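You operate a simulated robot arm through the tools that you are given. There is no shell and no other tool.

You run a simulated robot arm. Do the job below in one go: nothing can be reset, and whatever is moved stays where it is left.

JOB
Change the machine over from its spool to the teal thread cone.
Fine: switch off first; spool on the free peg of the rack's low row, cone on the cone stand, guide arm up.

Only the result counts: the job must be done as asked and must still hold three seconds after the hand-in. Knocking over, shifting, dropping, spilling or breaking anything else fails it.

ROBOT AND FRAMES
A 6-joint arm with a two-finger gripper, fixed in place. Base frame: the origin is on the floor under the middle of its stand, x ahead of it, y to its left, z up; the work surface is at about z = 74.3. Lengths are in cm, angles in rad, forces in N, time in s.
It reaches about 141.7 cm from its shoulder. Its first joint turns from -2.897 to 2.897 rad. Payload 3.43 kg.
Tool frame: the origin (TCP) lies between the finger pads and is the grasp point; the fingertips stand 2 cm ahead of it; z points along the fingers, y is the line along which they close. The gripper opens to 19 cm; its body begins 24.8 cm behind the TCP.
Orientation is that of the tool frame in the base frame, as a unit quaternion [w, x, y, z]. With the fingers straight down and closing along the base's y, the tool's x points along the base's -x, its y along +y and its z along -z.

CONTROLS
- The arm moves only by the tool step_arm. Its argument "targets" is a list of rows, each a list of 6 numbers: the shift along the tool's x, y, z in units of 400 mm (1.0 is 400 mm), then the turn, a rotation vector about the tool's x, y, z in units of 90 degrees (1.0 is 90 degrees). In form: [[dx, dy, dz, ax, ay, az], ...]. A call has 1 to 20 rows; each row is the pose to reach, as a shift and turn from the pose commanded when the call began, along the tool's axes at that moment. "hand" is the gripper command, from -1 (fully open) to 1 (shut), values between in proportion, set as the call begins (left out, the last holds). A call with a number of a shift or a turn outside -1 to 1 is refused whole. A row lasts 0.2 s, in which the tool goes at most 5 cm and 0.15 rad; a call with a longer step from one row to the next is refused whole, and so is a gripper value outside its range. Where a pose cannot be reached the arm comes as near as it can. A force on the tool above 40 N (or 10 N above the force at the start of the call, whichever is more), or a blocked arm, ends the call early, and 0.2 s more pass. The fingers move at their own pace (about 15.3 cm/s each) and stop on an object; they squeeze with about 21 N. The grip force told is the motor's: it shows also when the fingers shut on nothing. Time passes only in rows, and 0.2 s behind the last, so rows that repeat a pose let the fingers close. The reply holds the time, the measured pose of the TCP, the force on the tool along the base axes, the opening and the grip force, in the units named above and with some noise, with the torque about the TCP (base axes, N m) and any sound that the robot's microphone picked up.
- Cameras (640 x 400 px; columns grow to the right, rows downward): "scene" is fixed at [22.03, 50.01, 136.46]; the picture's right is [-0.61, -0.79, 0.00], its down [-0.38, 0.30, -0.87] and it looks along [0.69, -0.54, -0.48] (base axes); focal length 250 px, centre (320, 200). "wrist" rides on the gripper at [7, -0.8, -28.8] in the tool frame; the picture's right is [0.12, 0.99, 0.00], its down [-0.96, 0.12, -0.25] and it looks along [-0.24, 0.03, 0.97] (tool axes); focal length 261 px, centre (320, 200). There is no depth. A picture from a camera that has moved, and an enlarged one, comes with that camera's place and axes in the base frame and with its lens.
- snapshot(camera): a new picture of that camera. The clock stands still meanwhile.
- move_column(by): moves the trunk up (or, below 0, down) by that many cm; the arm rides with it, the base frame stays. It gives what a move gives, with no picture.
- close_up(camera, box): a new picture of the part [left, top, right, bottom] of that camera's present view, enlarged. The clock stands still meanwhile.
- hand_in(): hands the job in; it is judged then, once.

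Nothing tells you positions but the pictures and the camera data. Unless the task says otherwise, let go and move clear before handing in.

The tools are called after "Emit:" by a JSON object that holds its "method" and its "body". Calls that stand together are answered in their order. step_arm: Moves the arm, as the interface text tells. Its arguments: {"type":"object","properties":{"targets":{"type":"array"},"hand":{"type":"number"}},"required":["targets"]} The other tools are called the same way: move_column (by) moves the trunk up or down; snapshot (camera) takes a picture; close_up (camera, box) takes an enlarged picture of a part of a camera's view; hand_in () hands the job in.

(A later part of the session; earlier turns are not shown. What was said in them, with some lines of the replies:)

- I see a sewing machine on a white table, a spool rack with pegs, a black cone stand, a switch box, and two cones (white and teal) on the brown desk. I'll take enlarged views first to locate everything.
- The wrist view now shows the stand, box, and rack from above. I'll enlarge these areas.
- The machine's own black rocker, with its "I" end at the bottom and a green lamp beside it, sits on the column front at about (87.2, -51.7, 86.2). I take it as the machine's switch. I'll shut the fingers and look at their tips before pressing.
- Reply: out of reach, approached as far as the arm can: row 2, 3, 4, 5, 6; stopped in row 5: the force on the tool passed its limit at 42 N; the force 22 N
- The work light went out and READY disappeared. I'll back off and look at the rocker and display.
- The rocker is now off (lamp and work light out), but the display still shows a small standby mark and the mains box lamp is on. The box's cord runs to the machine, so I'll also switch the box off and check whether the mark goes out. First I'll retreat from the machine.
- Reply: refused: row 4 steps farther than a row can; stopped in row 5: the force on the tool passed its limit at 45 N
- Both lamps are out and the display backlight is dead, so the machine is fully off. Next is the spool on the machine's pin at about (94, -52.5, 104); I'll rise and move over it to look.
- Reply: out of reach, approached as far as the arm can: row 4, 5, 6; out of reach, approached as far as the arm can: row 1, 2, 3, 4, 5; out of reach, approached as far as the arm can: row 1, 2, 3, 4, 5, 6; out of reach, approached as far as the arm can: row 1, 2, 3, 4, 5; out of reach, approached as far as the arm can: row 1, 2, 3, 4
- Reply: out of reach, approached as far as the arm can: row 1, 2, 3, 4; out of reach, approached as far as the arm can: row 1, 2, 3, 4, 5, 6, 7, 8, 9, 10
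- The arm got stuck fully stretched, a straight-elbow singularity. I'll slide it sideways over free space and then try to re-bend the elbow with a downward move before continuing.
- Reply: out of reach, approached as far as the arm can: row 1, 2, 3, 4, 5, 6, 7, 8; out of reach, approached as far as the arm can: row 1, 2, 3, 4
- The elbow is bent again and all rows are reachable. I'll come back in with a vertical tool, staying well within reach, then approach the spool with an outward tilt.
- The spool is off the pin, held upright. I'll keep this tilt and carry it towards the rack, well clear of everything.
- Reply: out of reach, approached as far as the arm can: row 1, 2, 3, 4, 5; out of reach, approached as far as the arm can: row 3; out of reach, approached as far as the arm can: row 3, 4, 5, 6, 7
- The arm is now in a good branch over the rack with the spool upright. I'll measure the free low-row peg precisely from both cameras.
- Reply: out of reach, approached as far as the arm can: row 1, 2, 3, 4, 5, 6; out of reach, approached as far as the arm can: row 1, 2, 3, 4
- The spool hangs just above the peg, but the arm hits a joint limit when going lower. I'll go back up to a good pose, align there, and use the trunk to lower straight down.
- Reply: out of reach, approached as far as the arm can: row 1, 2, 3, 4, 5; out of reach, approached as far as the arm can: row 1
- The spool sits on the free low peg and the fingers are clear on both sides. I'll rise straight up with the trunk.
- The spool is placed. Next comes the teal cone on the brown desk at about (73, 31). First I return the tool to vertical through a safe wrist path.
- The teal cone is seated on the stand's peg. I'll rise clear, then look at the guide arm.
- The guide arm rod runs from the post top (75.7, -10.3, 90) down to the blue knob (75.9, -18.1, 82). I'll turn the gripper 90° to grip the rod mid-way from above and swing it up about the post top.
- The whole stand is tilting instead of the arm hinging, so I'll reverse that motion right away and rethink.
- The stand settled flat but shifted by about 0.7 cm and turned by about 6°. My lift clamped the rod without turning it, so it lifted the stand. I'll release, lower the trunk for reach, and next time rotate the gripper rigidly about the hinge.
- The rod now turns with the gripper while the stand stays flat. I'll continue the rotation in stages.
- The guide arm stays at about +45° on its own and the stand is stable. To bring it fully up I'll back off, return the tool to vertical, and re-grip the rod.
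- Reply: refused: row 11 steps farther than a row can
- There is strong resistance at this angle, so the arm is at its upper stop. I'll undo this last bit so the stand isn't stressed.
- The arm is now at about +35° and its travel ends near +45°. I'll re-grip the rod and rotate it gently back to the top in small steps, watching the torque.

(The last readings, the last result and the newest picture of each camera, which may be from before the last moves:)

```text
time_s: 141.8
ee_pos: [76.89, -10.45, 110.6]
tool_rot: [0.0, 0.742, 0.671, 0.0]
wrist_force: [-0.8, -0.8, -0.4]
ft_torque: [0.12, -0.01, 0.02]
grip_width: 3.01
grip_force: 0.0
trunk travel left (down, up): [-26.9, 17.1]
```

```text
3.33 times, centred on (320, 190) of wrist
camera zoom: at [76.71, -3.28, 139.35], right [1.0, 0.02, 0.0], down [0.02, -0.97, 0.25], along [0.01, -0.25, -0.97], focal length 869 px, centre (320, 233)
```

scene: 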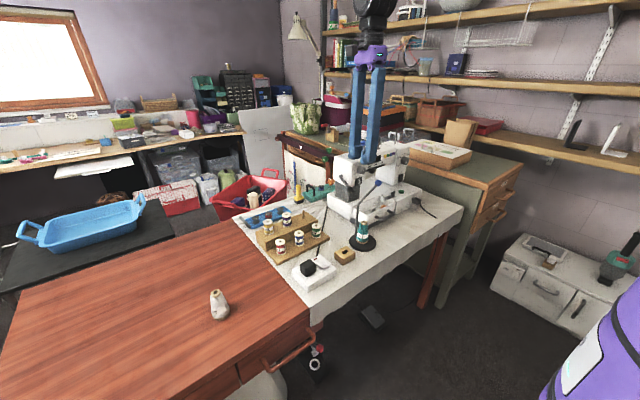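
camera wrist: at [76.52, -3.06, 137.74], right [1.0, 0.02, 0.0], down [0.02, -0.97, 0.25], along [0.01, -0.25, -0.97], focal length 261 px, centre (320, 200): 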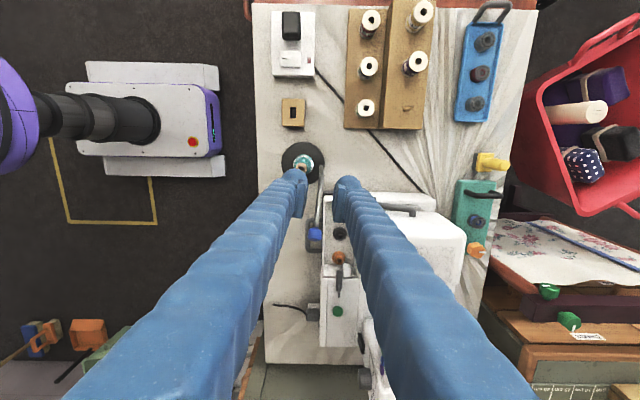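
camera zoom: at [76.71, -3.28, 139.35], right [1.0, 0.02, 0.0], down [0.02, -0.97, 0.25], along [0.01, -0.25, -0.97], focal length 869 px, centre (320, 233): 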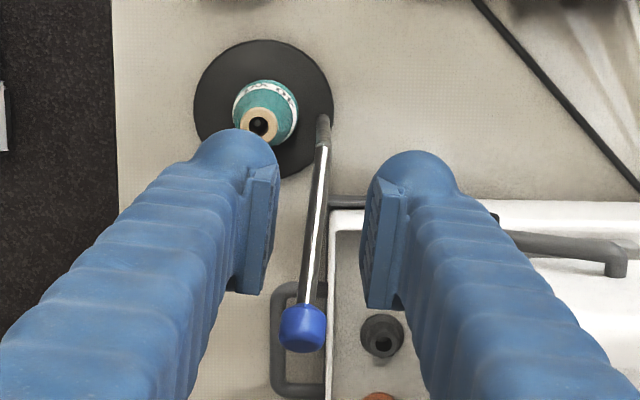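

The guide arm now rests at about +46°, its upper stop, and the cone is still seated. The stand has crept about 1.5 cm in +x from where it stood, so I'll nudge it back with a low push on its post. First I turn the gripper and close it, away from the stand.

Emit:
{"method": "step_arm", "body": {"targets": [[0.0, 0.02, -0.01, 0, 0, -0.0887], [0.0, 0.04, -0.01, 0, 0, -0.1773], [0.0, 0.06, -0.01, 0, 0, -0.266], [0.0, 0.08, -0.01, 0, 0, -0.3547], [0.0, 0.1, -0.01, 0, 0, -0.4433], [0.0, 0.12, -0.01, 0, 0, -0.532]], "hand": 1}}

Emit:
{"method": "step_arm", "body": {"targets": [[0.0, 0.0, 0, 0, 0, -0.0887], [0.0, 0.0, 0, 0, 0, -0.1773], [0.0, 0.0, 0, 0, 0, -0.266], [0.0, 0.0, 0, 0, 0, -0.3547], [0.0, 0.0, 0, 0, 0, -0.4433], [0.0, 0.0, 0, 0, 0, -0.532]]}}

Emit:
{"method": "snapshot", "body": {"camera": "wrist"}}

```text
time_s: 143.2
ee_pos: [81.69, -10.91, 111.0]
tool_rot: [0.0, 0.404, 0.915, -0.001]
wrist_force: [0.4, 0.4, 0.4]
ft_torque: [-0.02, 0.04, -0.01]
grip_width: 0.0
grip_force: 21.5
trunk travel left (down, up): [-26.9, 17.1]
```

```text
time_s: 144.6
ee_pos: [81.71, -10.97, 110.92]
tool_rot: [0.0, -0.001, 1.0, -0.002]
wrist_force: [0.3, 0.8, -0.2]
ft_torque: [0.01, -0.01, 0.05]
grip_width: 0.01
grip_force: 20.8
trunk travel left (down, up): [-26.9, 17.1]
```

```text
taken
camera wrist: at [74.62, -11.57, 139.8], right [-0.12, 0.99, 0.0], down [0.96, 0.12, 0.25], along [0.25, 0.03, -0.97], focal length 261 px, centre (320, 200)
```

wrist: 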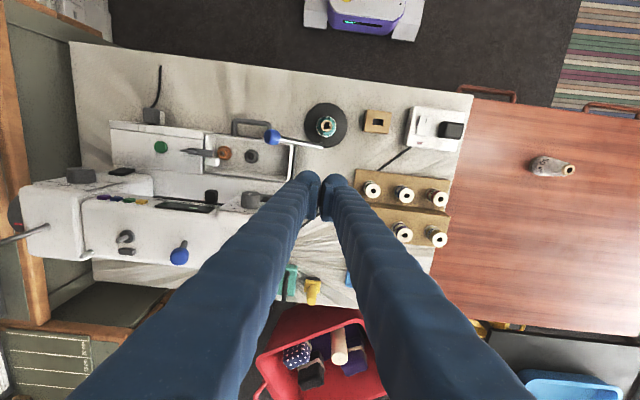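

Emit:
{"method": "close_up", "body": {"camera": "wrist", "box": [272, 90, 368, 160]}}

Emit:
{"method": "close_up", "body": {"camera": "scene", "box": [335, 170, 415, 255]}}

```text
5.71 times, centred on (320, 125) of wrist
camera zoom: at [74.62, -11.57, 139.8], right [-0.12, 0.99, 0.0], down [0.96, 0.12, 0.25], along [0.25, 0.03, -0.97], focal length 1489 px, centre (320, 629)
```

zoom: 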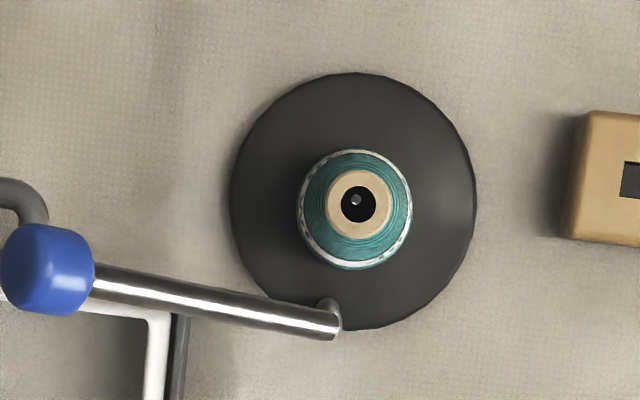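

```text
4.71 times, centred on (375, 212) of scene
camera zoom: at [22.03, 50.01, 136.46], right [-0.61, -0.79, 0.0], down [-0.38, 0.3, -0.87], along [0.69, -0.54, -0.48], focal length 1175 px, centre (61, 141)
```

zoom: 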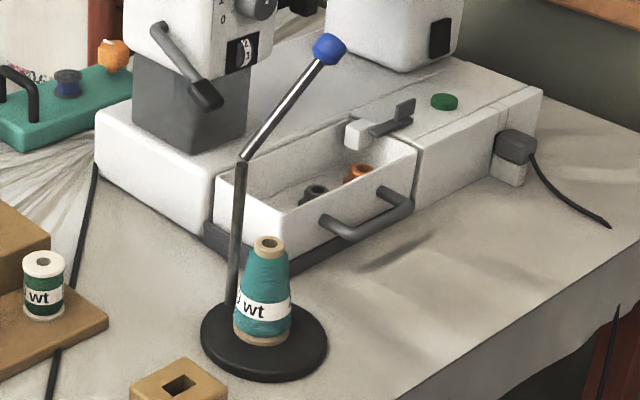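

Emit:
{"method": "step_arm", "body": {"targets": [[0, 0, 0.1, 0, 0.02, 0], [0, 0, 0.2, 0, 0.04, 0], [0, 0, 0.3, 0, 0.0556, 0], [0, 0, 0.4, 0, 0.0556, 0], [0, 0, 0.5, 0, 0.0556, 0], [0, 0, 0.6, 0, 0.0556, 0], [0, 0, 0.7, 0, 0.0556, 0], [0, 0, 0.77, 0, 0.0556, 0], [0, 0, 0.805, 0, 0.0556, 0]]}}

Emit:
{"method": "close_up", "body": {"camera": "scene", "box": [325, 170, 421, 255]}}

Emit:
{"method": "close_up", "body": {"camera": "wrist", "box": [240, 60, 400, 200]}}

```text
time_s: 146.6
ee_pos: [81.46, -11.06, 79.11]
tool_rot: [-0.044, -0.001, 0.999, -0.002]
wrist_force: [-13.6, 0.2, 8.0]
ft_torque: [-0.25, -1.74, -0.5]
grip_width: 0.0
grip_force: 21.5
trunk travel left (down, up): [-26.9, 17.1]
```

```text
4.71 times, centred on (373, 212) of scene
camera zoom: at [22.03, 50.01, 136.46], right [-0.61, -0.79, 0.0], down [-0.38, 0.3, -0.87], along [0.69, -0.54, -0.48], focal length 1175 px, centre (71, 141)
```

zoom: 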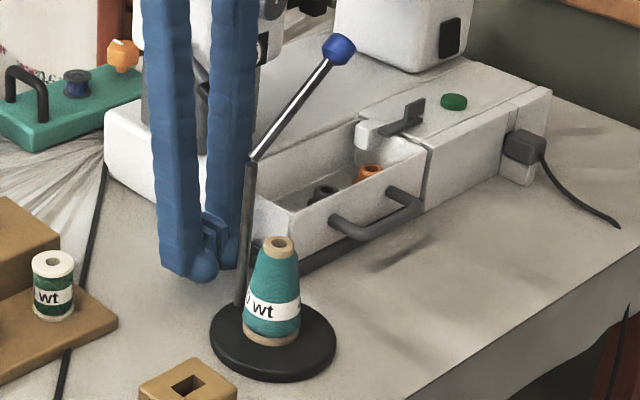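

```text
2.86 times, centred on (320, 130) of wrist
camera zoom: at [77.03, -11.64, 108.22], right [-0.12, 0.99, 0.01], down [0.98, 0.12, 0.16], along [0.16, 0.03, -0.99], focal length 745 px, centre (320, 400)
```

zoom: 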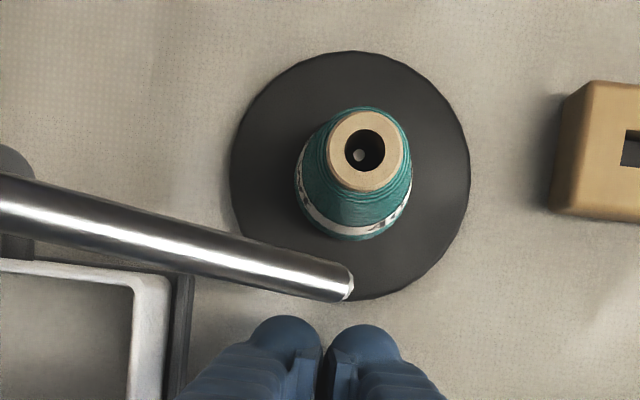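

There is an unexpected side contact, probably with the machine's lever beside the head. I'll retreat straight up the way I came.

Emit:
{"method": "step_arm", "body": {"targets": [[-0.003, 0, -0.035, 0, 0, 0], [-0.008, 0, -0.12, 0, 0, 0], [-0.016, 0, -0.22, 0, 0, 0], [-0.024, 0, -0.32, 0, 0, 0], [-0.03, 0, -0.42, 0, 0, 0], [-0.035, 0, -0.52, 0, 0, 0], [-0.04, 0, -0.62, 0, 0, 0], [-0.045, 0, -0.72, 0, 0, 0], [-0.05, 0, -0.8, 0, -0.0556, 0]]}}

Emit:
{"method": "close_up", "body": {"camera": "scene", "box": [325, 130, 421, 255]}}

Emit:
{"method": "snapshot", "body": {"camera": "wrist"}}

```text
time_s: 147.1
ee_pos: [81.0, -10.96, 79.72]
tool_rot: [-0.051, 0.002, 0.999, 0.0]
wrist_force: [-6.8, -0.2, -2.8]
ft_torque: [-0.01, -0.72, -0.27]
grip_width: 0.0
grip_force: 20.5
trunk travel left (down, up): [-26.9, 17.1]
stopped in row 2: the force on the tool passed its limit at 49 N (the readings are from after the stop); the commanded pose is now the measured one
```

```text
3.20 times, centred on (373, 192) of scene
camera zoom: at [22.03, 50.01, 136.46], right [-0.61, -0.79, 0.0], down [-0.38, 0.3, -0.87], along [0.69, -0.54, -0.48], focal length 799 px, centre (150, 224)
```

zoom: 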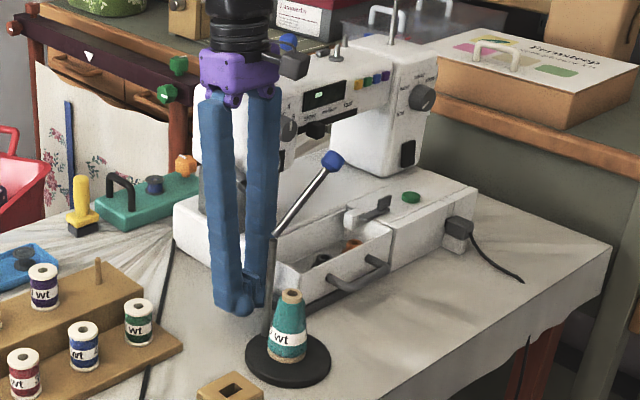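

```text
taken
camera wrist: at [77.01, -11.66, 109.11], right [-0.12, 0.99, 0.01], down [0.98, 0.11, 0.15], along [0.14, 0.03, -0.99], focal length 261 px, centre (320, 200)
```

wrist: 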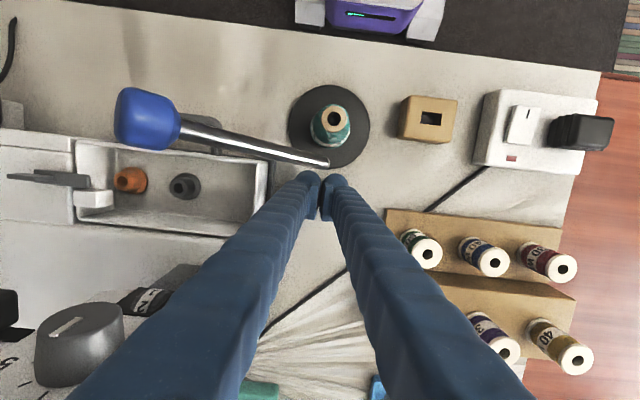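

Emit:
{"method": "step_arm", "body": {"targets": [[0.004, 0, 0, 0, -0.02, 0], [0.008, 0, 0, 0, -0.04, 0], [0.01, 0, 0, 0, -0.06, 0]]}}

Emit:
{"method": "close_up", "body": {"camera": "scene", "box": [325, 130, 421, 255]}}

```text
time_s: 147.8
ee_pos: [80.66, -10.93, 80.01]
tool_rot: [-0.003, 0.0, 1.0, 0.0]
wrist_force: [0.0, -0.3, -0.2]
ft_torque: [-0.01, -0.01, 0.03]
grip_width: 0.01
grip_force: 20.3
trunk travel left (down, up): [-26.9, 17.1]
```

```text
3.20 times, centred on (373, 192) of scene
camera zoom: at [22.03, 50.01, 136.46], right [-0.61, -0.79, 0.0], down [-0.38, 0.3, -0.87], along [0.69, -0.54, -0.48], focal length 799 px, centre (150, 224)
```

zoom: 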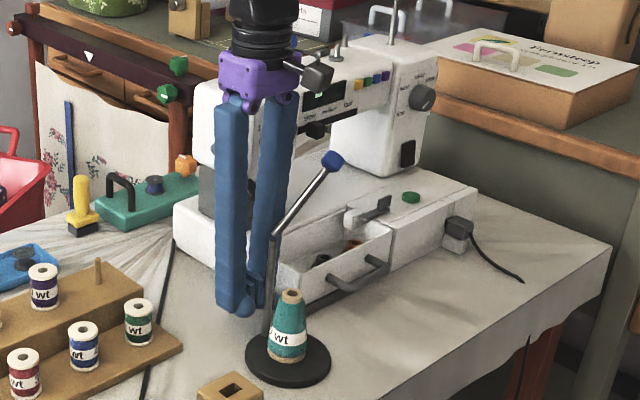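

Emit:
{"method": "step_arm", "body": {"targets": [[0, 0.004, 0.02, 0, 0, 0], [0, 0.004, 0.0375, 0, 0, 0], [0.01, 0.004, 0.0375, 0, 0, 0], [0.015, 0.004, 0.0375, 0, 0, 0]]}}

Emit:
{"method": "close_up", "body": {"camera": "wrist", "box": [240, 60, 400, 200]}}

Emit:
{"method": "close_up", "body": {"camera": "scene", "box": [335, 190, 415, 255]}}

```text
time_s: 148.8
ee_pos: [80.01, -10.89, 78.38]
tool_rot: [-0.003, 0.0, 1.0, 0.0]
wrist_force: [-0.1, 0.3, -0.4]
ft_torque: [-0.01, 0.03, -0.02]
grip_width: 0.01
grip_force: 21.1
trunk travel left (down, up): [-26.9, 17.1]
```

```text
2.86 times, centred on (320, 130) of wrist
camera zoom: at [73.28, -11.51, 107.21], right [-0.12, 0.99, 0.0], down [0.96, 0.12, 0.24], along [0.24, 0.03, -0.97], focal length 745 px, centre (320, 400)
```

zoom: 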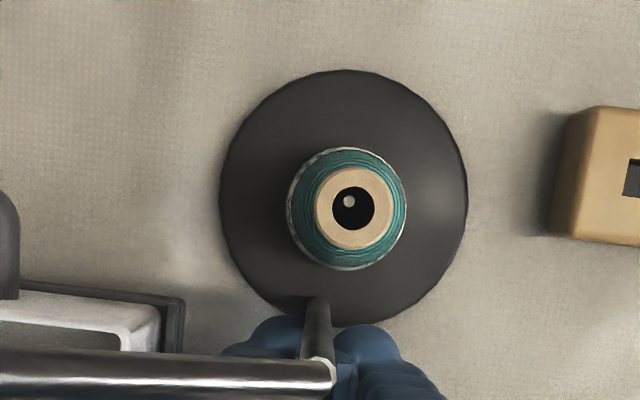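

```text
6.15 times, centred on (375, 222) of scene
camera zoom: at [22.03, 50.01, 136.46], right [-0.61, -0.79, 0.0], down [-0.38, 0.3, -0.87], along [0.69, -0.54, -0.48], focal length 1536 px, centre (-18, 62)
```

zoom: 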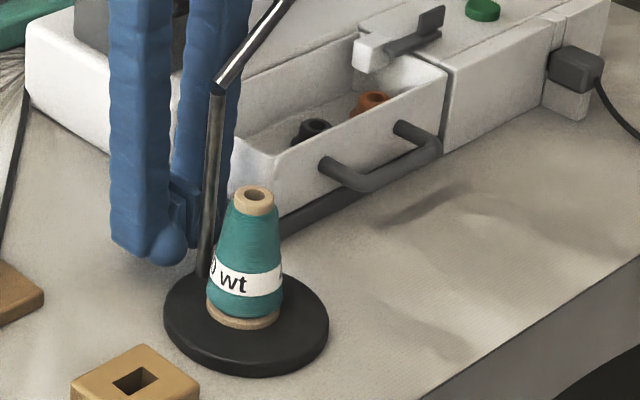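

Emit:
{"method": "step_arm", "body": {"targets": [[0.005, 0, 0, 0, 0, 0], [0.01, 0, 0, 0, 0, 0], [0.015, 0, 0, 0, 0, 0]]}}

Emit:
{"method": "close_up", "body": {"camera": "scene", "box": [335, 190, 415, 255]}}

```text
time_s: 149.7
ee_pos: [79.63, -10.92, 78.46]
tool_rot: [-0.003, 0.0, 1.0, -0.001]
wrist_force: [1.8, -0.5, 1.0]
ft_torque: [-0.04, 0.02, -0.01]
grip_width: 0.03
grip_force: 20.7
trunk travel left (down, up): [-26.9, 17.1]
```

```text
6.15 times, centred on (375, 222) of scene
camera zoom: at [22.03, 50.01, 136.46], right [-0.61, -0.79, 0.0], down [-0.38, 0.3, -0.87], along [0.69, -0.54, -0.48], focal length 1536 px, centre (-18, 62)
```

zoom: 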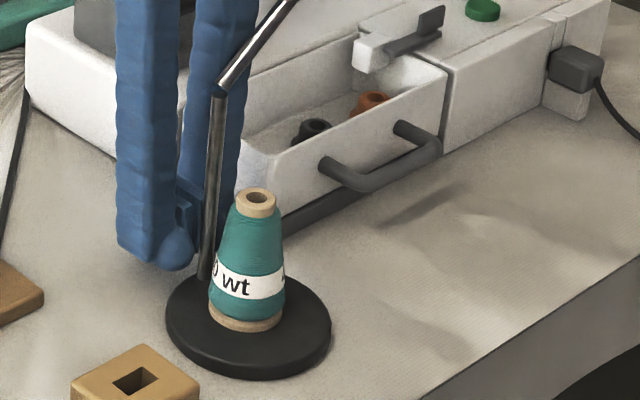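

Emit:
{"method": "step_arm", "body": {"targets": [[0.005, 0, 0, 0, 0, 0], [0.01, 0, 0, 0, 0, 0], [0.015, 0, 0, 0, 0, 0], [0.02, 0, 0, 0, 0, 0]]}}

Emit:
{"method": "close_up", "body": {"camera": "scene", "box": [335, 190, 415, 255]}}

Emit:
{"method": "close_up", "body": {"camera": "wrist", "box": [240, 60, 400, 200]}}

```text
time_s: 150.7
ee_pos: [78.84, -10.79, 78.45]
tool_rot: [-0.003, 0.0, 1.0, -0.001]
wrist_force: [2.1, 0.7, 1.9]
ft_torque: [0.0, 0.0, 0.0]
grip_width: 0.61
grip_force: 20.8
trunk travel left (down, up): [-26.9, 17.1]
```

```text
6.15 times, centred on (375, 222) of scene
camera zoom: at [22.03, 50.01, 136.46], right [-0.61, -0.79, 0.0], down [-0.38, 0.3, -0.87], along [0.69, -0.54, -0.48], focal length 1536 px, centre (-18, 62)
```

zoom: 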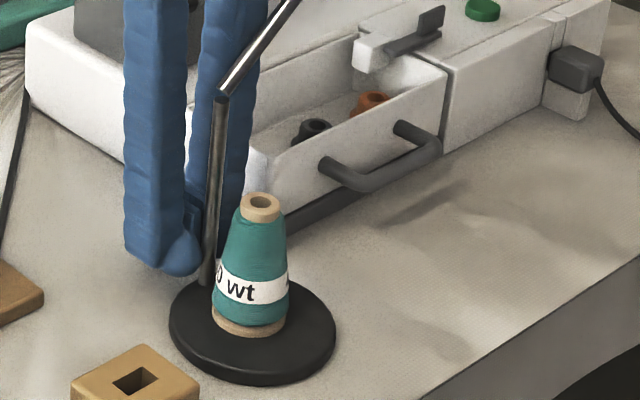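

```text
2.86 times, centred on (320, 130) of wrist
camera zoom: at [71.91, -11.45, 107.23], right [-0.12, 0.99, 0.0], down [0.96, 0.12, 0.24], along [0.24, 0.03, -0.97], focal length 745 px, centre (320, 400)
```

zoom: 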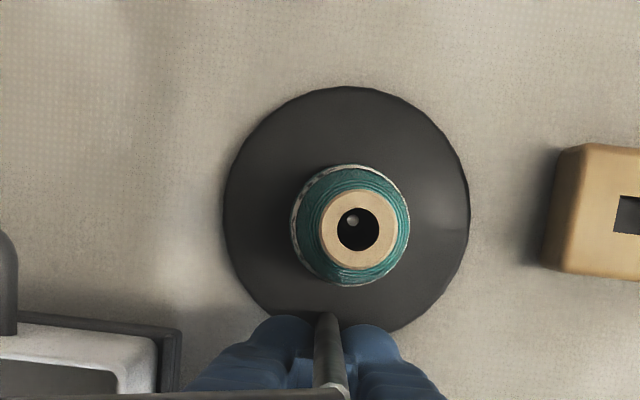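

The stand's base is back within about 0.4 cm of its original spot. I'll open the fingers slightly to free the post, back off in +x, then rise.

Emit:
{"method": "step_arm", "body": {"targets": [[0, 0, 0, 0, 0, 0], [0, 0, 0, 0, 0, 0]], "hand": 0.82}}

Emit:
{"method": "step_arm", "body": {"targets": [[-0.01, 0, 0, 0, 0, 0], [-0.025, 0, 0, 0, 0, 0], [-0.045, 0, 0, 0, 0, 0]]}}

Emit:
{"method": "close_up", "body": {"camera": "scene", "box": [335, 170, 415, 255]}}

```text
time_s: 151.2
ee_pos: [78.77, -10.78, 78.37]
tool_rot: [-0.003, 0.0, 1.0, -0.001]
wrist_force: [0.1, -0.2, 0.2]
ft_torque: [-0.02, -0.01, -0.02]
grip_width: 1.72
grip_force: 0.0
trunk travel left (down, up): [-26.9, 17.1]
```

```text
time_s: 152.1
ee_pos: [80.49, -10.69, 78.33]
tool_rot: [-0.004, 0.0, 1.0, -0.001]
wrist_force: [-1.2, -0.1, -0.6]
ft_torque: [-0.01, 0.02, -0.05]
grip_width: 1.71
grip_force: 0.0
trunk travel left (down, up): [-26.9, 17.1]
```

```text
4.71 times, centred on (375, 212) of scene
camera zoom: at [22.03, 50.01, 136.46], right [-0.61, -0.79, 0.0], down [-0.38, 0.3, -0.87], along [0.69, -0.54, -0.48], focal length 1175 px, centre (61, 141)
```

zoom: 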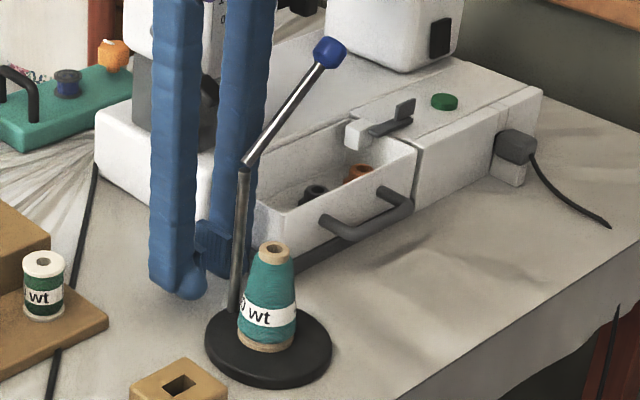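

Emit:
{"method": "step_arm", "body": {"targets": [[0, 0.0, -0.05, 0, 0, 0], [0, 0.0, -0.14, 0, 0, 0], [0, 0.0, -0.24, 0, 0, 0], [0, 0.0, -0.35, 0, 0, 0], [0, 0.0, -0.46, 0, 0, 0], [0, 0.05, -0.57, 0, 0, 0], [0, 0.12, -0.62, 0, 0, 0], [0.05, 0.2, -0.66, 0, 0, 0], [0.1, 0.28, -0.7, 0, 0, 0], [0.15, 0.36, -0.7, 0, 0, 0]]}}

Emit:
{"method": "close_up", "body": {"camera": "scene", "box": [325, 125, 437, 255]}}

Emit:
{"method": "snapshot", "body": {"camera": "scene"}}

Emit:
{"method": "snapshot", "body": {"camera": "wrist"}}

```text
time_s: 154.2
ee_pos: [74.72, 3.77, 106.47]
tool_rot: [-0.003, -0.001, 1.0, -0.001]
wrist_force: [-0.6, -0.3, 0.8]
ft_torque: [-0.02, -0.05, 0.02]
grip_width: 1.7
grip_force: 0.1
trunk travel left (down, up): [-26.9, 17.1]
```

```text
3.08 times, centred on (381, 190) of scene
camera zoom: at [22.03, 50.01, 136.46], right [-0.61, -0.79, 0.0], down [-0.38, 0.3, -0.87], along [0.69, -0.54, -0.48], focal length 768 px, centre (132, 231)
```

zoom: 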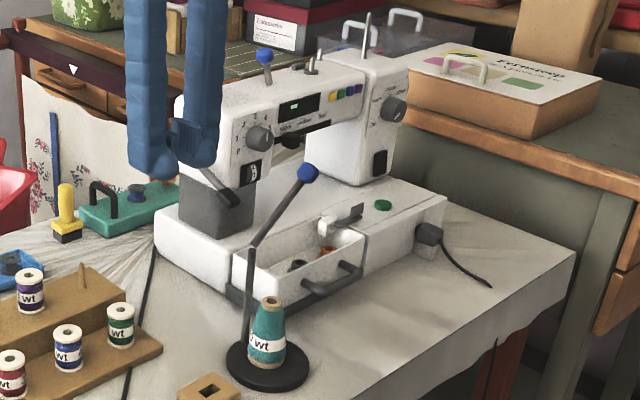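

```text
taken
```

scene: 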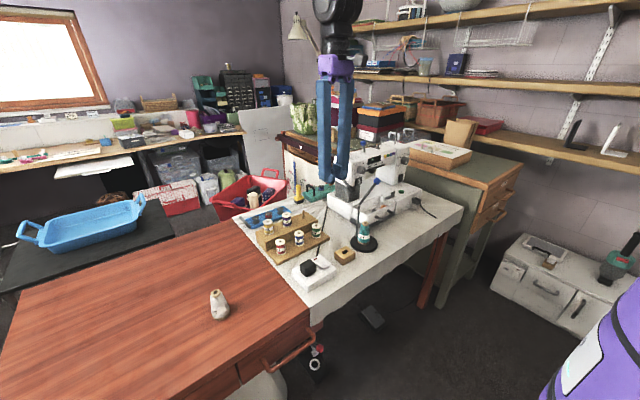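

```text
taken
camera wrist: at [67.81, 3.05, 135.39], right [-0.12, 0.99, 0.0], down [0.96, 0.12, 0.24], along [0.24, 0.03, -0.97], focal length 261 px, centre (320, 200)
```

wrist: 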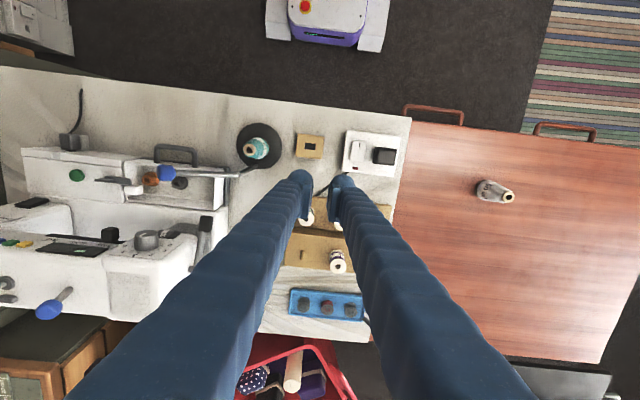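

Emit:
{"method": "step_arm", "body": {"targets": [[0.03, 0.1, -0.03, 0, 0, 0], [0.06, 0.2, -0.06, 0, 0, 0], [0.09, 0.3, -0.09, 0, 0, 0], [0.12, 0.4, -0.12, 0, 0, 0], [0.15, 0.5, -0.15, 0, 0, 0], [0.18, 0.6, -0.18, 0, 0, 0]]}}

Emit:
{"method": "close_up", "body": {"camera": "scene", "box": [325, 125, 437, 195]}}

Emit:
{"method": "close_up", "body": {"camera": "scene", "box": [335, 175, 415, 255]}}

Emit:
{"method": "close_up", "body": {"camera": "scene", "box": [230, 180, 390, 300]}}

```text
time_s: 155.7
ee_pos: [67.57, 27.75, 113.52]
tool_rot: [-0.004, 0.001, 1.0, -0.001]
wrist_force: [-0.4, 0.3, 0.0]
ft_torque: [0.0, 0.01, -0.01]
grip_width: 1.74
grip_force: 0.1
trunk travel left (down, up): [-26.9, 17.1]
```

```text
5.71 times, centred on (381, 160) of scene
camera zoom: at [22.03, 50.01, 136.46], right [-0.61, -0.79, 0.0], down [-0.38, 0.3, -0.87], along [0.69, -0.54, -0.48], focal length 1427 px, centre (-29, 429)
```

zoom: 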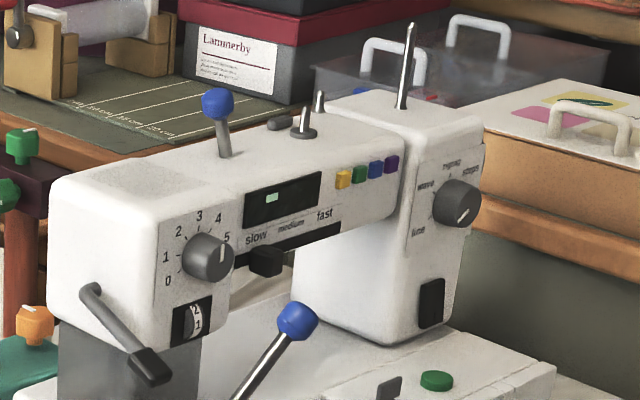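

```text
5.00 times, centred on (375, 215) of scene
camera zoom: at [22.03, 50.01, 136.46], right [-0.61, -0.79, 0.0], down [-0.38, 0.3, -0.87], along [0.69, -0.54, -0.48], focal length 1248 px, centre (45, 125)
```

zoom: 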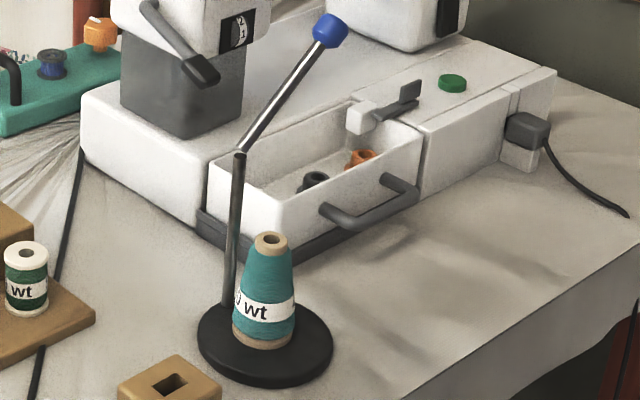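

```text
3.33 times, centred on (310, 240) of scene
camera zoom: at [22.03, 50.01, 136.46], right [-0.61, -0.79, 0.0], down [-0.38, 0.3, -0.87], along [0.69, -0.54, -0.48], focal length 832 px, centre (353, 67)
```

zoom: 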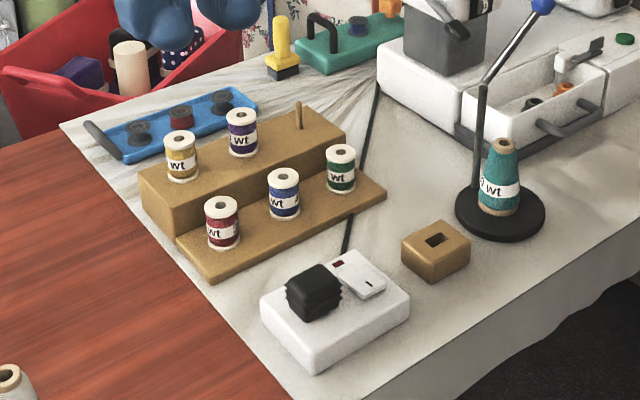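

The job's items look right: spool on the low row, cone on the stand, arm up, lamps out. My contact seems to have lifted the machine's lever slightly, so I'll look at it closely.

Emit:
{"method": "close_up", "body": {"camera": "scene", "box": [335, 170, 367, 200]}}

Emit:
{"method": "close_up", "body": {"camera": "scene", "box": [310, 120, 450, 260]}}

Emit:
{"method": "close_up", "body": {"camera": "scene", "box": [335, 180, 431, 255]}}

```text
13.33 times, centred on (351, 185) of scene
camera zoom: at [22.03, 50.01, 136.46], right [-0.61, -0.79, 0.0], down [-0.38, 0.3, -0.87], along [0.69, -0.54, -0.48], focal length 3329 px, centre (-93, 400)
```

zoom: 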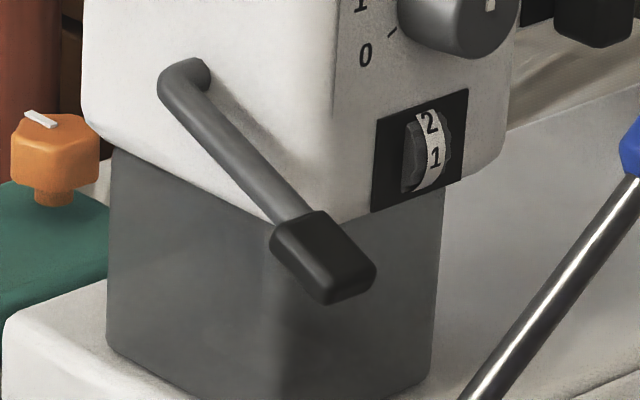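

```text
2.86 times, centred on (380, 190) of scene
camera zoom: at [22.03, 50.01, 136.46], right [-0.61, -0.79, 0.0], down [-0.38, 0.3, -0.87], along [0.69, -0.54, -0.48], focal length 713 px, centre (149, 229)
```

zoom: 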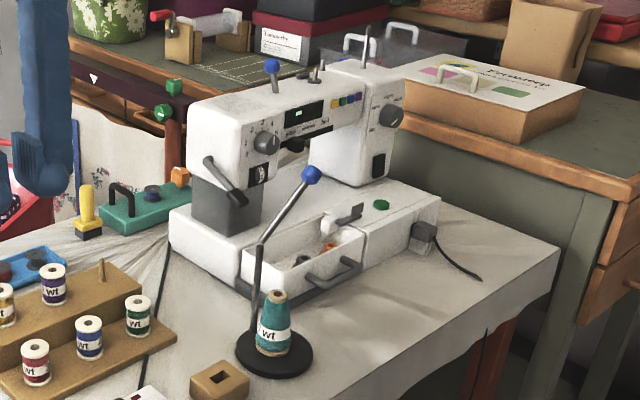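

```text
5.33 times, centred on (383, 218) of scene
camera zoom: at [22.03, 50.01, 136.46], right [-0.61, -0.79, 0.0], down [-0.38, 0.3, -0.87], along [0.69, -0.54, -0.48], focal length 1332 px, centre (-16, 107)
```

zoom: 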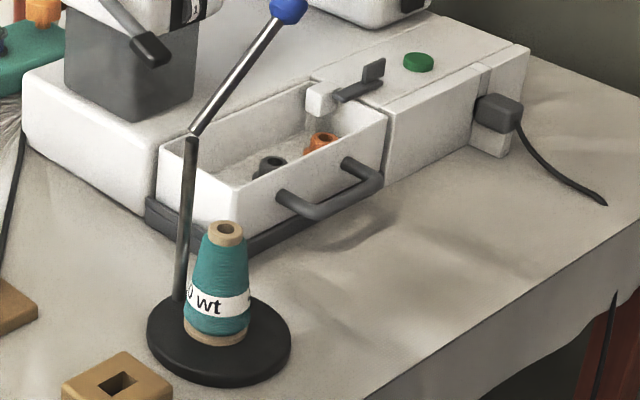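

The lever end sits about half a centimetre higher than before. I'll go and gently press it back down from above, with closed fingers and small steps, keeping clear of the stand.

Emit:
{"method": "step_arm", "body": {"targets": [[-0.045, -0.093, -0.019, 0, 0, 0.0833], [-0.09, -0.186, -0.038, 0, 0, 0.1667], [-0.135, -0.279, -0.056, 0, 0, 0.25], [-0.18, -0.3725, -0.075, 0, 0, 0.3333], [-0.225, -0.4656, -0.094, 0, 0, 0.4167], [-0.27, -0.5588, -0.1125, 0, 0, 0.5], [-0.315, -0.652, -0.131, 0, 0, 0.5833], [-0.36, -0.745, -0.15, 0, 0, 0.6667], [-0.36, -0.745, -0.15, 0, 0, 0.75], [-0.36, -0.745, -0.15, 0, 0, 0.8333], [-0.36, -0.745, -0.15, 0, 0, 0.9167], [-0.36, -0.745, -0.15, 0, 0, 1.0]], "hand": 1}}

Emit:
{"method": "snapshot", "body": {"camera": "wrist"}}

```text
time_s: 158.2
ee_pos: [82.05, -2.18, 119.58]
tool_rot: [-0.002, 0.708, 0.706, -0.003]
wrist_force: [0.8, 0.6, -0.5]
ft_torque: [-0.05, 0.02, -0.01]
grip_width: 0.02
grip_force: 20.8
trunk travel left (down, up): [-26.9, 17.1]
```

```text
taken
camera wrist: at [81.4, 5.07, 148.35], right [0.99, 0.12, -0.01], down [0.11, -0.96, 0.25], along [0.02, -0.25, -0.97], focal length 261 px, centre (320, 200)
```

wrist: 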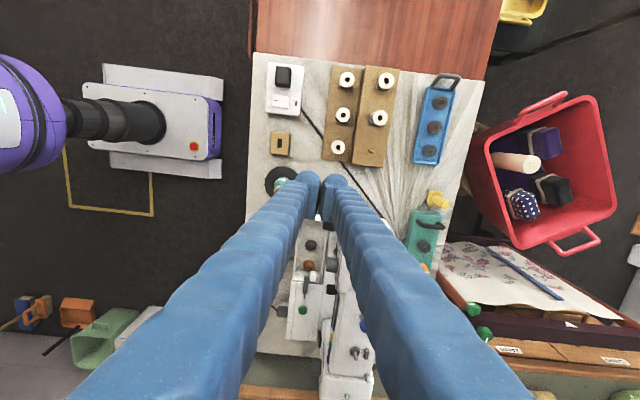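

Emit:
{"method": "close_up", "body": {"camera": "wrist", "box": [296, 190, 360, 260]}}

```text
5.71 times, centred on (328, 225) of wrist
camera zoom: at [81.4, 5.07, 148.35], right [0.99, 0.12, -0.01], down [0.11, -0.96, 0.25], along [0.02, -0.25, -0.97], focal length 1489 px, centre (274, 57)
```

zoom: 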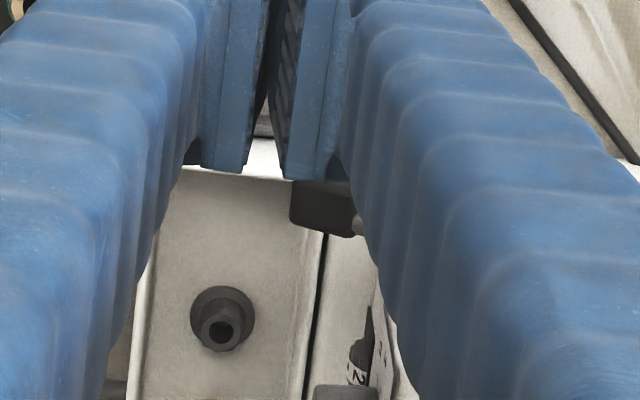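

Emit:
{"method": "step_arm", "body": {"targets": [[-0.1, 0.023, 0.03, 0, 0, 0], [-0.2, 0.046, 0.06, 0, 0, 0], [-0.31, 0.0688, 0.09, 0, 0, 0], [-0.31, 0.0688, 0.19, 0, 0, 0], [-0.31, 0.0688, 0.29, 0, 0, 0], [-0.31, 0.0688, 0.39, 0, 0, 0], [-0.31, 0.0688, 0.49, 0, 0, 0]]}}

Emit:
{"method": "close_up", "body": {"camera": "scene", "box": [335, 150, 399, 210]}}

Emit:
{"method": "close_up", "body": {"camera": "wrist", "box": [272, 130, 368, 230]}}

```text
time_s: 159.8
ee_pos: [84.74, -14.65, 99.88]
tool_rot: [-0.002, 0.707, 0.707, -0.003]
wrist_force: [-0.1, 1.1, -0.4]
ft_torque: [0.02, 0.08, 0.0]
grip_width: 0.0
grip_force: 21.4
trunk travel left (down, up): [-26.9, 17.1]
```

```text
6.67 times, centred on (367, 180) of scene
camera zoom: at [22.03, 50.01, 136.46], right [-0.61, -0.79, 0.0], down [-0.38, 0.3, -0.87], along [0.69, -0.54, -0.48], focal length 1664 px, centre (7, 333)
```

zoom: 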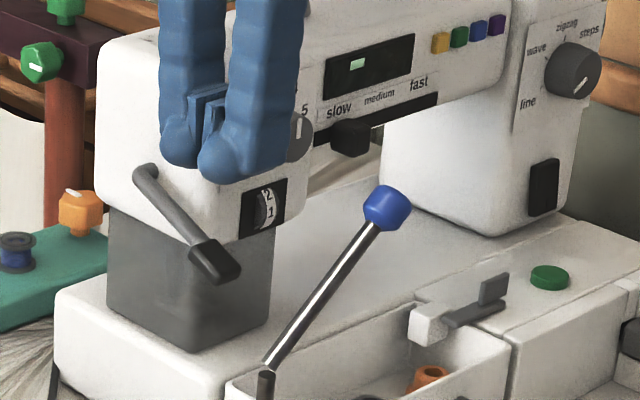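

```text
4.00 times, centred on (320, 180) of wrist
camera zoom: at [84.06, -7.36, 128.64], right [0.99, 0.12, -0.01], down [0.12, -0.96, 0.25], along [0.02, -0.25, -0.97], focal length 1043 px, centre (320, 280)
```

zoom: 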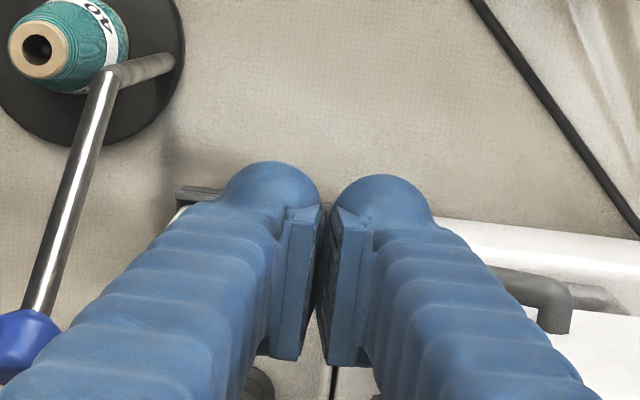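

Emit:
{"method": "step_arm", "body": {"targets": [[0, 0, 0.05, 0, 0, 0], [0, 0, 0.1, 0, 0, 0], [0, 0, 0.12, 0, 0, 0]]}}

Emit:
{"method": "close_up", "body": {"camera": "scene", "box": [335, 160, 383, 200]}}

```text
time_s: 160.7
ee_pos: [84.65, -14.64, 95.13]
tool_rot: [-0.002, 0.707, 0.707, -0.003]
wrist_force: [0.3, 0.0, -1.0]
ft_torque: [-0.01, 0.0, -0.03]
grip_width: 0.0
grip_force: 21.0
trunk travel left (down, up): [-26.9, 17.1]
```

```text
10.00 times, centred on (359, 180) of scene
camera zoom: at [22.03, 50.01, 136.46], right [-0.61, -0.79, 0.0], down [-0.38, 0.3, -0.87], along [0.69, -0.54, -0.48], focal length 2497 px, centre (-70, 400)
```

zoom: 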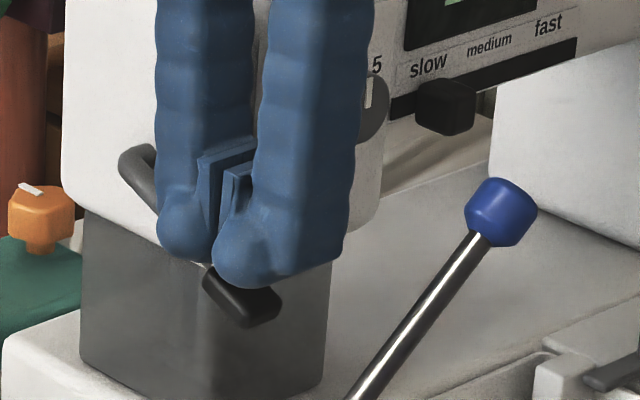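

Emit:
{"method": "step_arm", "body": {"targets": [[0, 0, 0.005, 0, 0, 0], [0, 0, 0.01, 0, 0, 0], [0, 0, 0.015, 0, 0, 0]]}}

Emit:
{"method": "step_arm", "body": {"targets": [[0, 0, 0.005, 0, 0, 0], [0, 0, 0.01, 0, 0, 0], [0, 0, 0.015, 0, 0, 0]]}}

Emit:
{"method": "close_up", "body": {"camera": "scene", "box": [335, 160, 383, 200]}}

```text
time_s: 161.4
ee_pos: [84.58, -14.63, 94.49]
tool_rot: [-0.002, 0.707, 0.707, -0.003]
wrist_force: [-0.1, 0.5, 0.1]
ft_torque: [0.0, -0.01, 0.01]
grip_width: 0.0
grip_force: 20.9
trunk travel left (down, up): [-26.9, 17.1]
```

```text
time_s: 162.2
ee_pos: [84.59, -14.49, 94.03]
tool_rot: [-0.002, 0.707, 0.707, -0.003]
wrist_force: [-0.1, -0.2, 0.9]
ft_torque: [0.01, 0.04, 0.01]
grip_width: 0.0
grip_force: 21.0
trunk travel left (down, up): [-26.9, 17.1]
```

```text
10.00 times, centred on (359, 180) of scene
camera zoom: at [22.03, 50.01, 136.46], right [-0.61, -0.79, 0.0], down [-0.38, 0.3, -0.87], along [0.69, -0.54, -0.48], focal length 2497 px, centre (-70, 400)
```

zoom: 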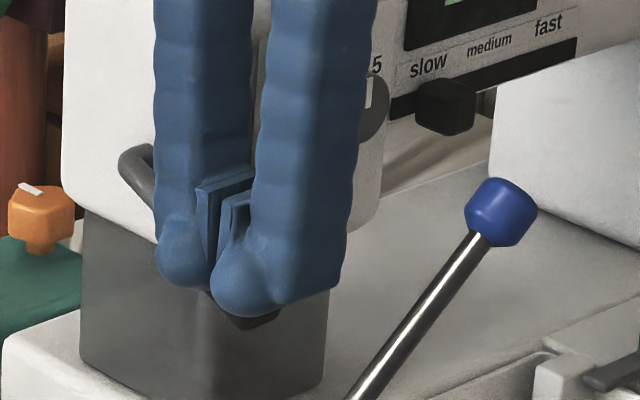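

Emit:
{"method": "step_arm", "body": {"targets": [[0, 0, 0.005, 0, 0, 0], [0, 0, 0.01, 0, 0, 0]]}}

Emit:
{"method": "close_up", "body": {"camera": "scene", "box": [335, 160, 383, 200]}}

```text
time_s: 162.8
ee_pos: [84.61, -14.64, 93.56]
tool_rot: [-0.002, 0.707, 0.707, -0.003]
wrist_force: [0.6, -0.2, 0.3]
ft_torque: [0.0, 0.02, -0.04]
grip_width: 0.02
grip_force: 20.7
trunk travel left (down, up): [-26.9, 17.1]
```

```text
10.00 times, centred on (359, 180) of scene
camera zoom: at [22.03, 50.01, 136.46], right [-0.61, -0.79, 0.0], down [-0.38, 0.3, -0.87], along [0.69, -0.54, -0.48], focal length 2497 px, centre (-70, 400)
```

zoom: 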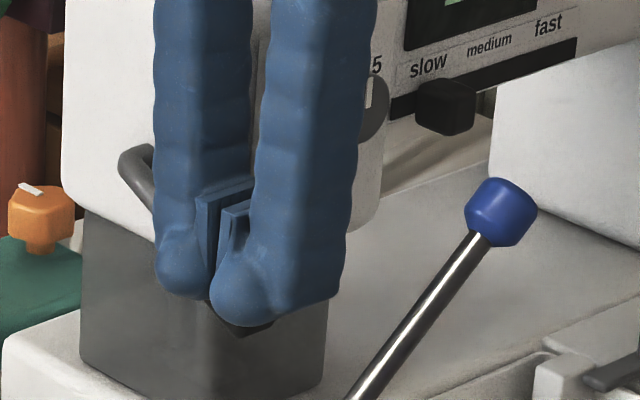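

Emit:
{"method": "step_arm", "body": {"targets": [[0, 0, -0.03, 0, 0, 0], [0, 0, -0.1, 0, 0, 0], [0, 0, -0.2, 0, 0, 0]]}}

Emit:
{"method": "close_up", "body": {"camera": "scene", "box": [350, 155, 398, 200]}}

Emit:
{"method": "close_up", "body": {"camera": "scene", "box": [335, 170, 367, 200]}}

```text
time_s: 163.7
ee_pos: [84.57, -14.67, 101.65]
tool_rot: [-0.001, 0.707, 0.708, -0.002]
wrist_force: [-0.5, -0.2, -0.1]
ft_torque: [0.02, -0.06, 0.02]
grip_width: 0.02
grip_force: 20.6
trunk travel left (down, up): [-26.9, 17.1]
```

```text
8.89 times, centred on (374, 178) of scene
camera zoom: at [22.03, 50.01, 136.46], right [-0.61, -0.79, 0.0], down [-0.38, 0.3, -0.87], along [0.69, -0.54, -0.48], focal length 2219 px, centre (-160, 400)
```

zoom: 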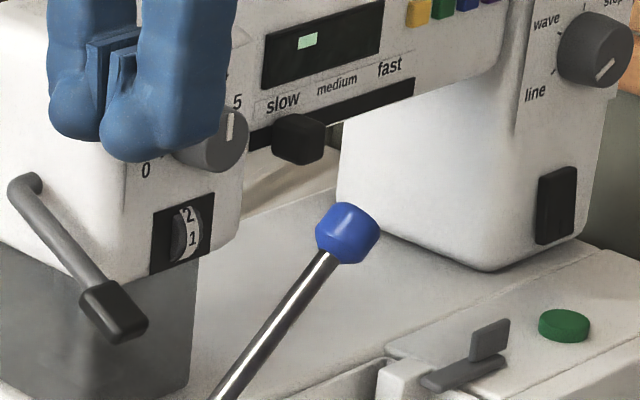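

```text
13.33 times, centred on (351, 185) of scene
camera zoom: at [22.03, 50.01, 136.46], right [-0.61, -0.79, 0.0], down [-0.38, 0.3, -0.87], along [0.69, -0.54, -0.48], focal length 3329 px, centre (-93, 400)
```

zoom: 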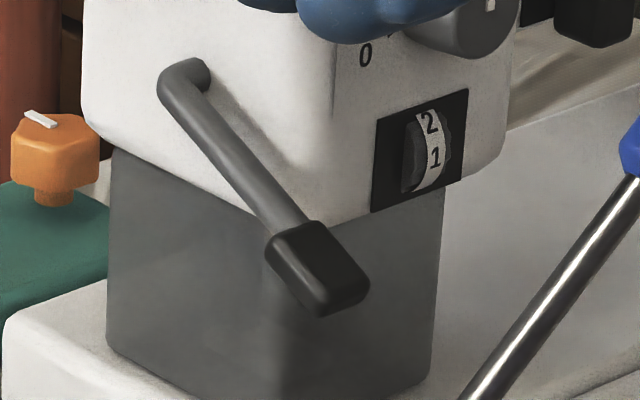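

The lever is back exactly where it was. Now I'll move the arm up and clear of everything and do a final check.

Emit:
{"method": "step_arm", "body": {"targets": [[0, 0, -0.1, 0, 0, 0], [0, 0, -0.2, 0, 0, 0], [0, 0, -0.3, 0, 0, 0], [0, 0, -0.4, 0, 0, 0], [0.1, -0.03, -0.42, 0, 0, 0], [0.2, -0.06, -0.42, 0, 0, 0], [0.3, -0.09, -0.42, 0, 0, 0], [0.4, -0.12, -0.42, 0, 0, 0], [0.5, -0.18, -0.42, 0, 0, 0], [0.6, -0.24, -0.42, 0, 0, 0], [0.7, -0.3, -0.42, 0, 0, 0]]}}

Emit:
{"method": "snapshot", "body": {"camera": "scene"}}

Emit:
{"method": "close_up", "body": {"camera": "scene", "box": [325, 120, 437, 255]}}

Emit:
{"method": "close_up", "body": {"camera": "scene", "box": [230, 180, 390, 300]}}

Emit:
{"method": "close_up", "body": {"camera": "scene", "box": [325, 125, 437, 195]}}

```text
time_s: 166.1
ee_pos: [72.71, 13.72, 118.46]
tool_rot: [-0.001, 0.707, 0.707, -0.003]
wrist_force: [0.2, 0.5, -0.3]
ft_torque: [-0.04, -0.04, -0.01]
grip_width: 0.0
grip_force: 20.6
trunk travel left (down, up): [-26.9, 17.1]
```

```text
taken
```

scene: 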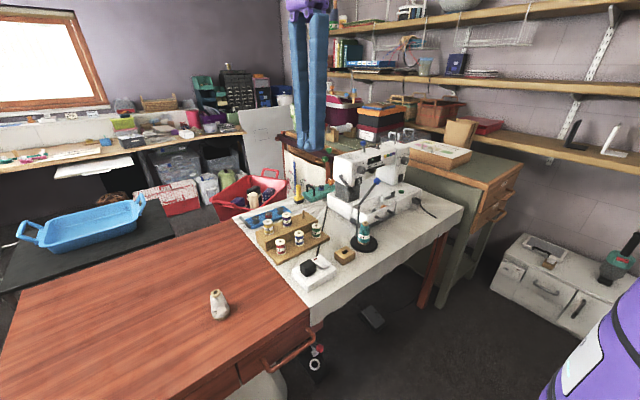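

```text
2.96 times, centred on (381, 188) of scene
camera zoom: at [22.03, 50.01, 136.46], right [-0.61, -0.79, 0.0], down [-0.38, 0.3, -0.87], along [0.69, -0.54, -0.48], focal length 740 px, centre (139, 237)
```

zoom: 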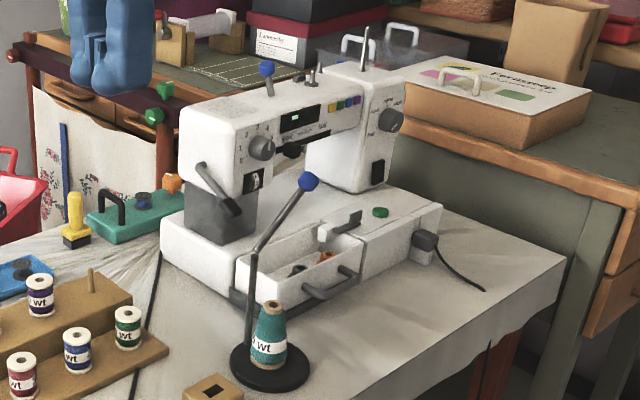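

```text
3.33 times, centred on (310, 240) of scene
camera zoom: at [22.03, 50.01, 136.46], right [-0.61, -0.79, 0.0], down [-0.38, 0.3, -0.87], along [0.69, -0.54, -0.48], focal length 832 px, centre (353, 67)
```

zoom: 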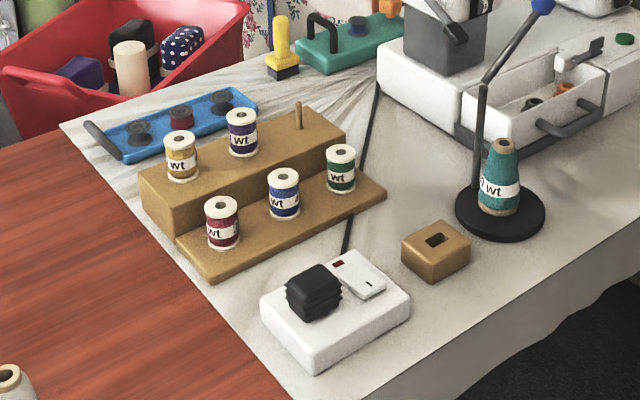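

```text
5.71 times, centred on (381, 160) of scene
camera zoom: at [22.03, 50.01, 136.46], right [-0.61, -0.79, 0.0], down [-0.38, 0.3, -0.87], along [0.69, -0.54, -0.48], focal length 1427 px, centre (-29, 429)
```

zoom: 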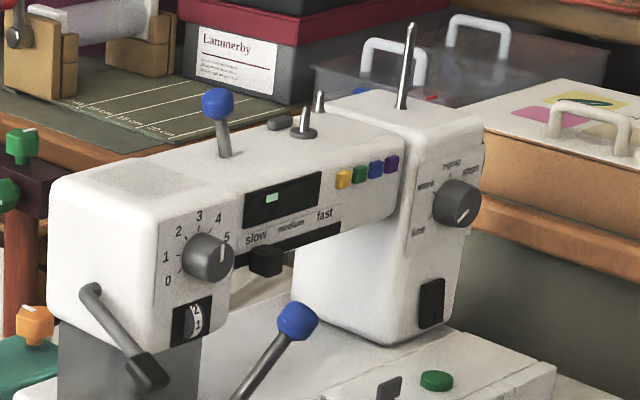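

I see the machine and mains lamps out and the blue spool on the middle peg of the rack's low row. The teal cone is seated on its stand and the guide arm rests at its upper stop. The lever is back in place, everything else looks undisturbed, and the arm is clear and empty, so I'm handing the job in.

Emit:
{"method": "hand_in", "body": {}}

```text
The job is handed in.
```

The job is handed in: the machine is switched off and changed over from its spool to the teal cone, with the guide arm raised. I don't have the verdict.

- **Power:** I pressed the machine's own rocker. The work light, the green lamp and the READY text went out. I also switched off the mains box that feeds the machine, and its red lamp is out. A small pale mark is still on the display, and I took it for a fixed mark rather than a sign of power.
- **Spool:** The blue spool sits upright on the free peg of the rack's low row, between the red and green spools.
- **Cone and guide arm:** The teal cone is seated on the stand's peg. The guide arm is at its upper stop, about 46° above horizontal, and stays there on its own.

Two things were disturbed along the way:

- **Stand:** My first attempt to raise the guide arm lifted and tilted the whole stand. I set it down flat and later pushed it back to about 0.4 cm from its original spot. It is still turned a few degrees.
- **Machine lever:** While pushing the stand back, I bumped the lever beside the machine's head and raised it about half a centimetre. I pressed it back down, and it looks the same as in the earlier pictures.

The machine, the rack and the other spools look unmoved in the final pictures. The arm is clear and holding nothing.
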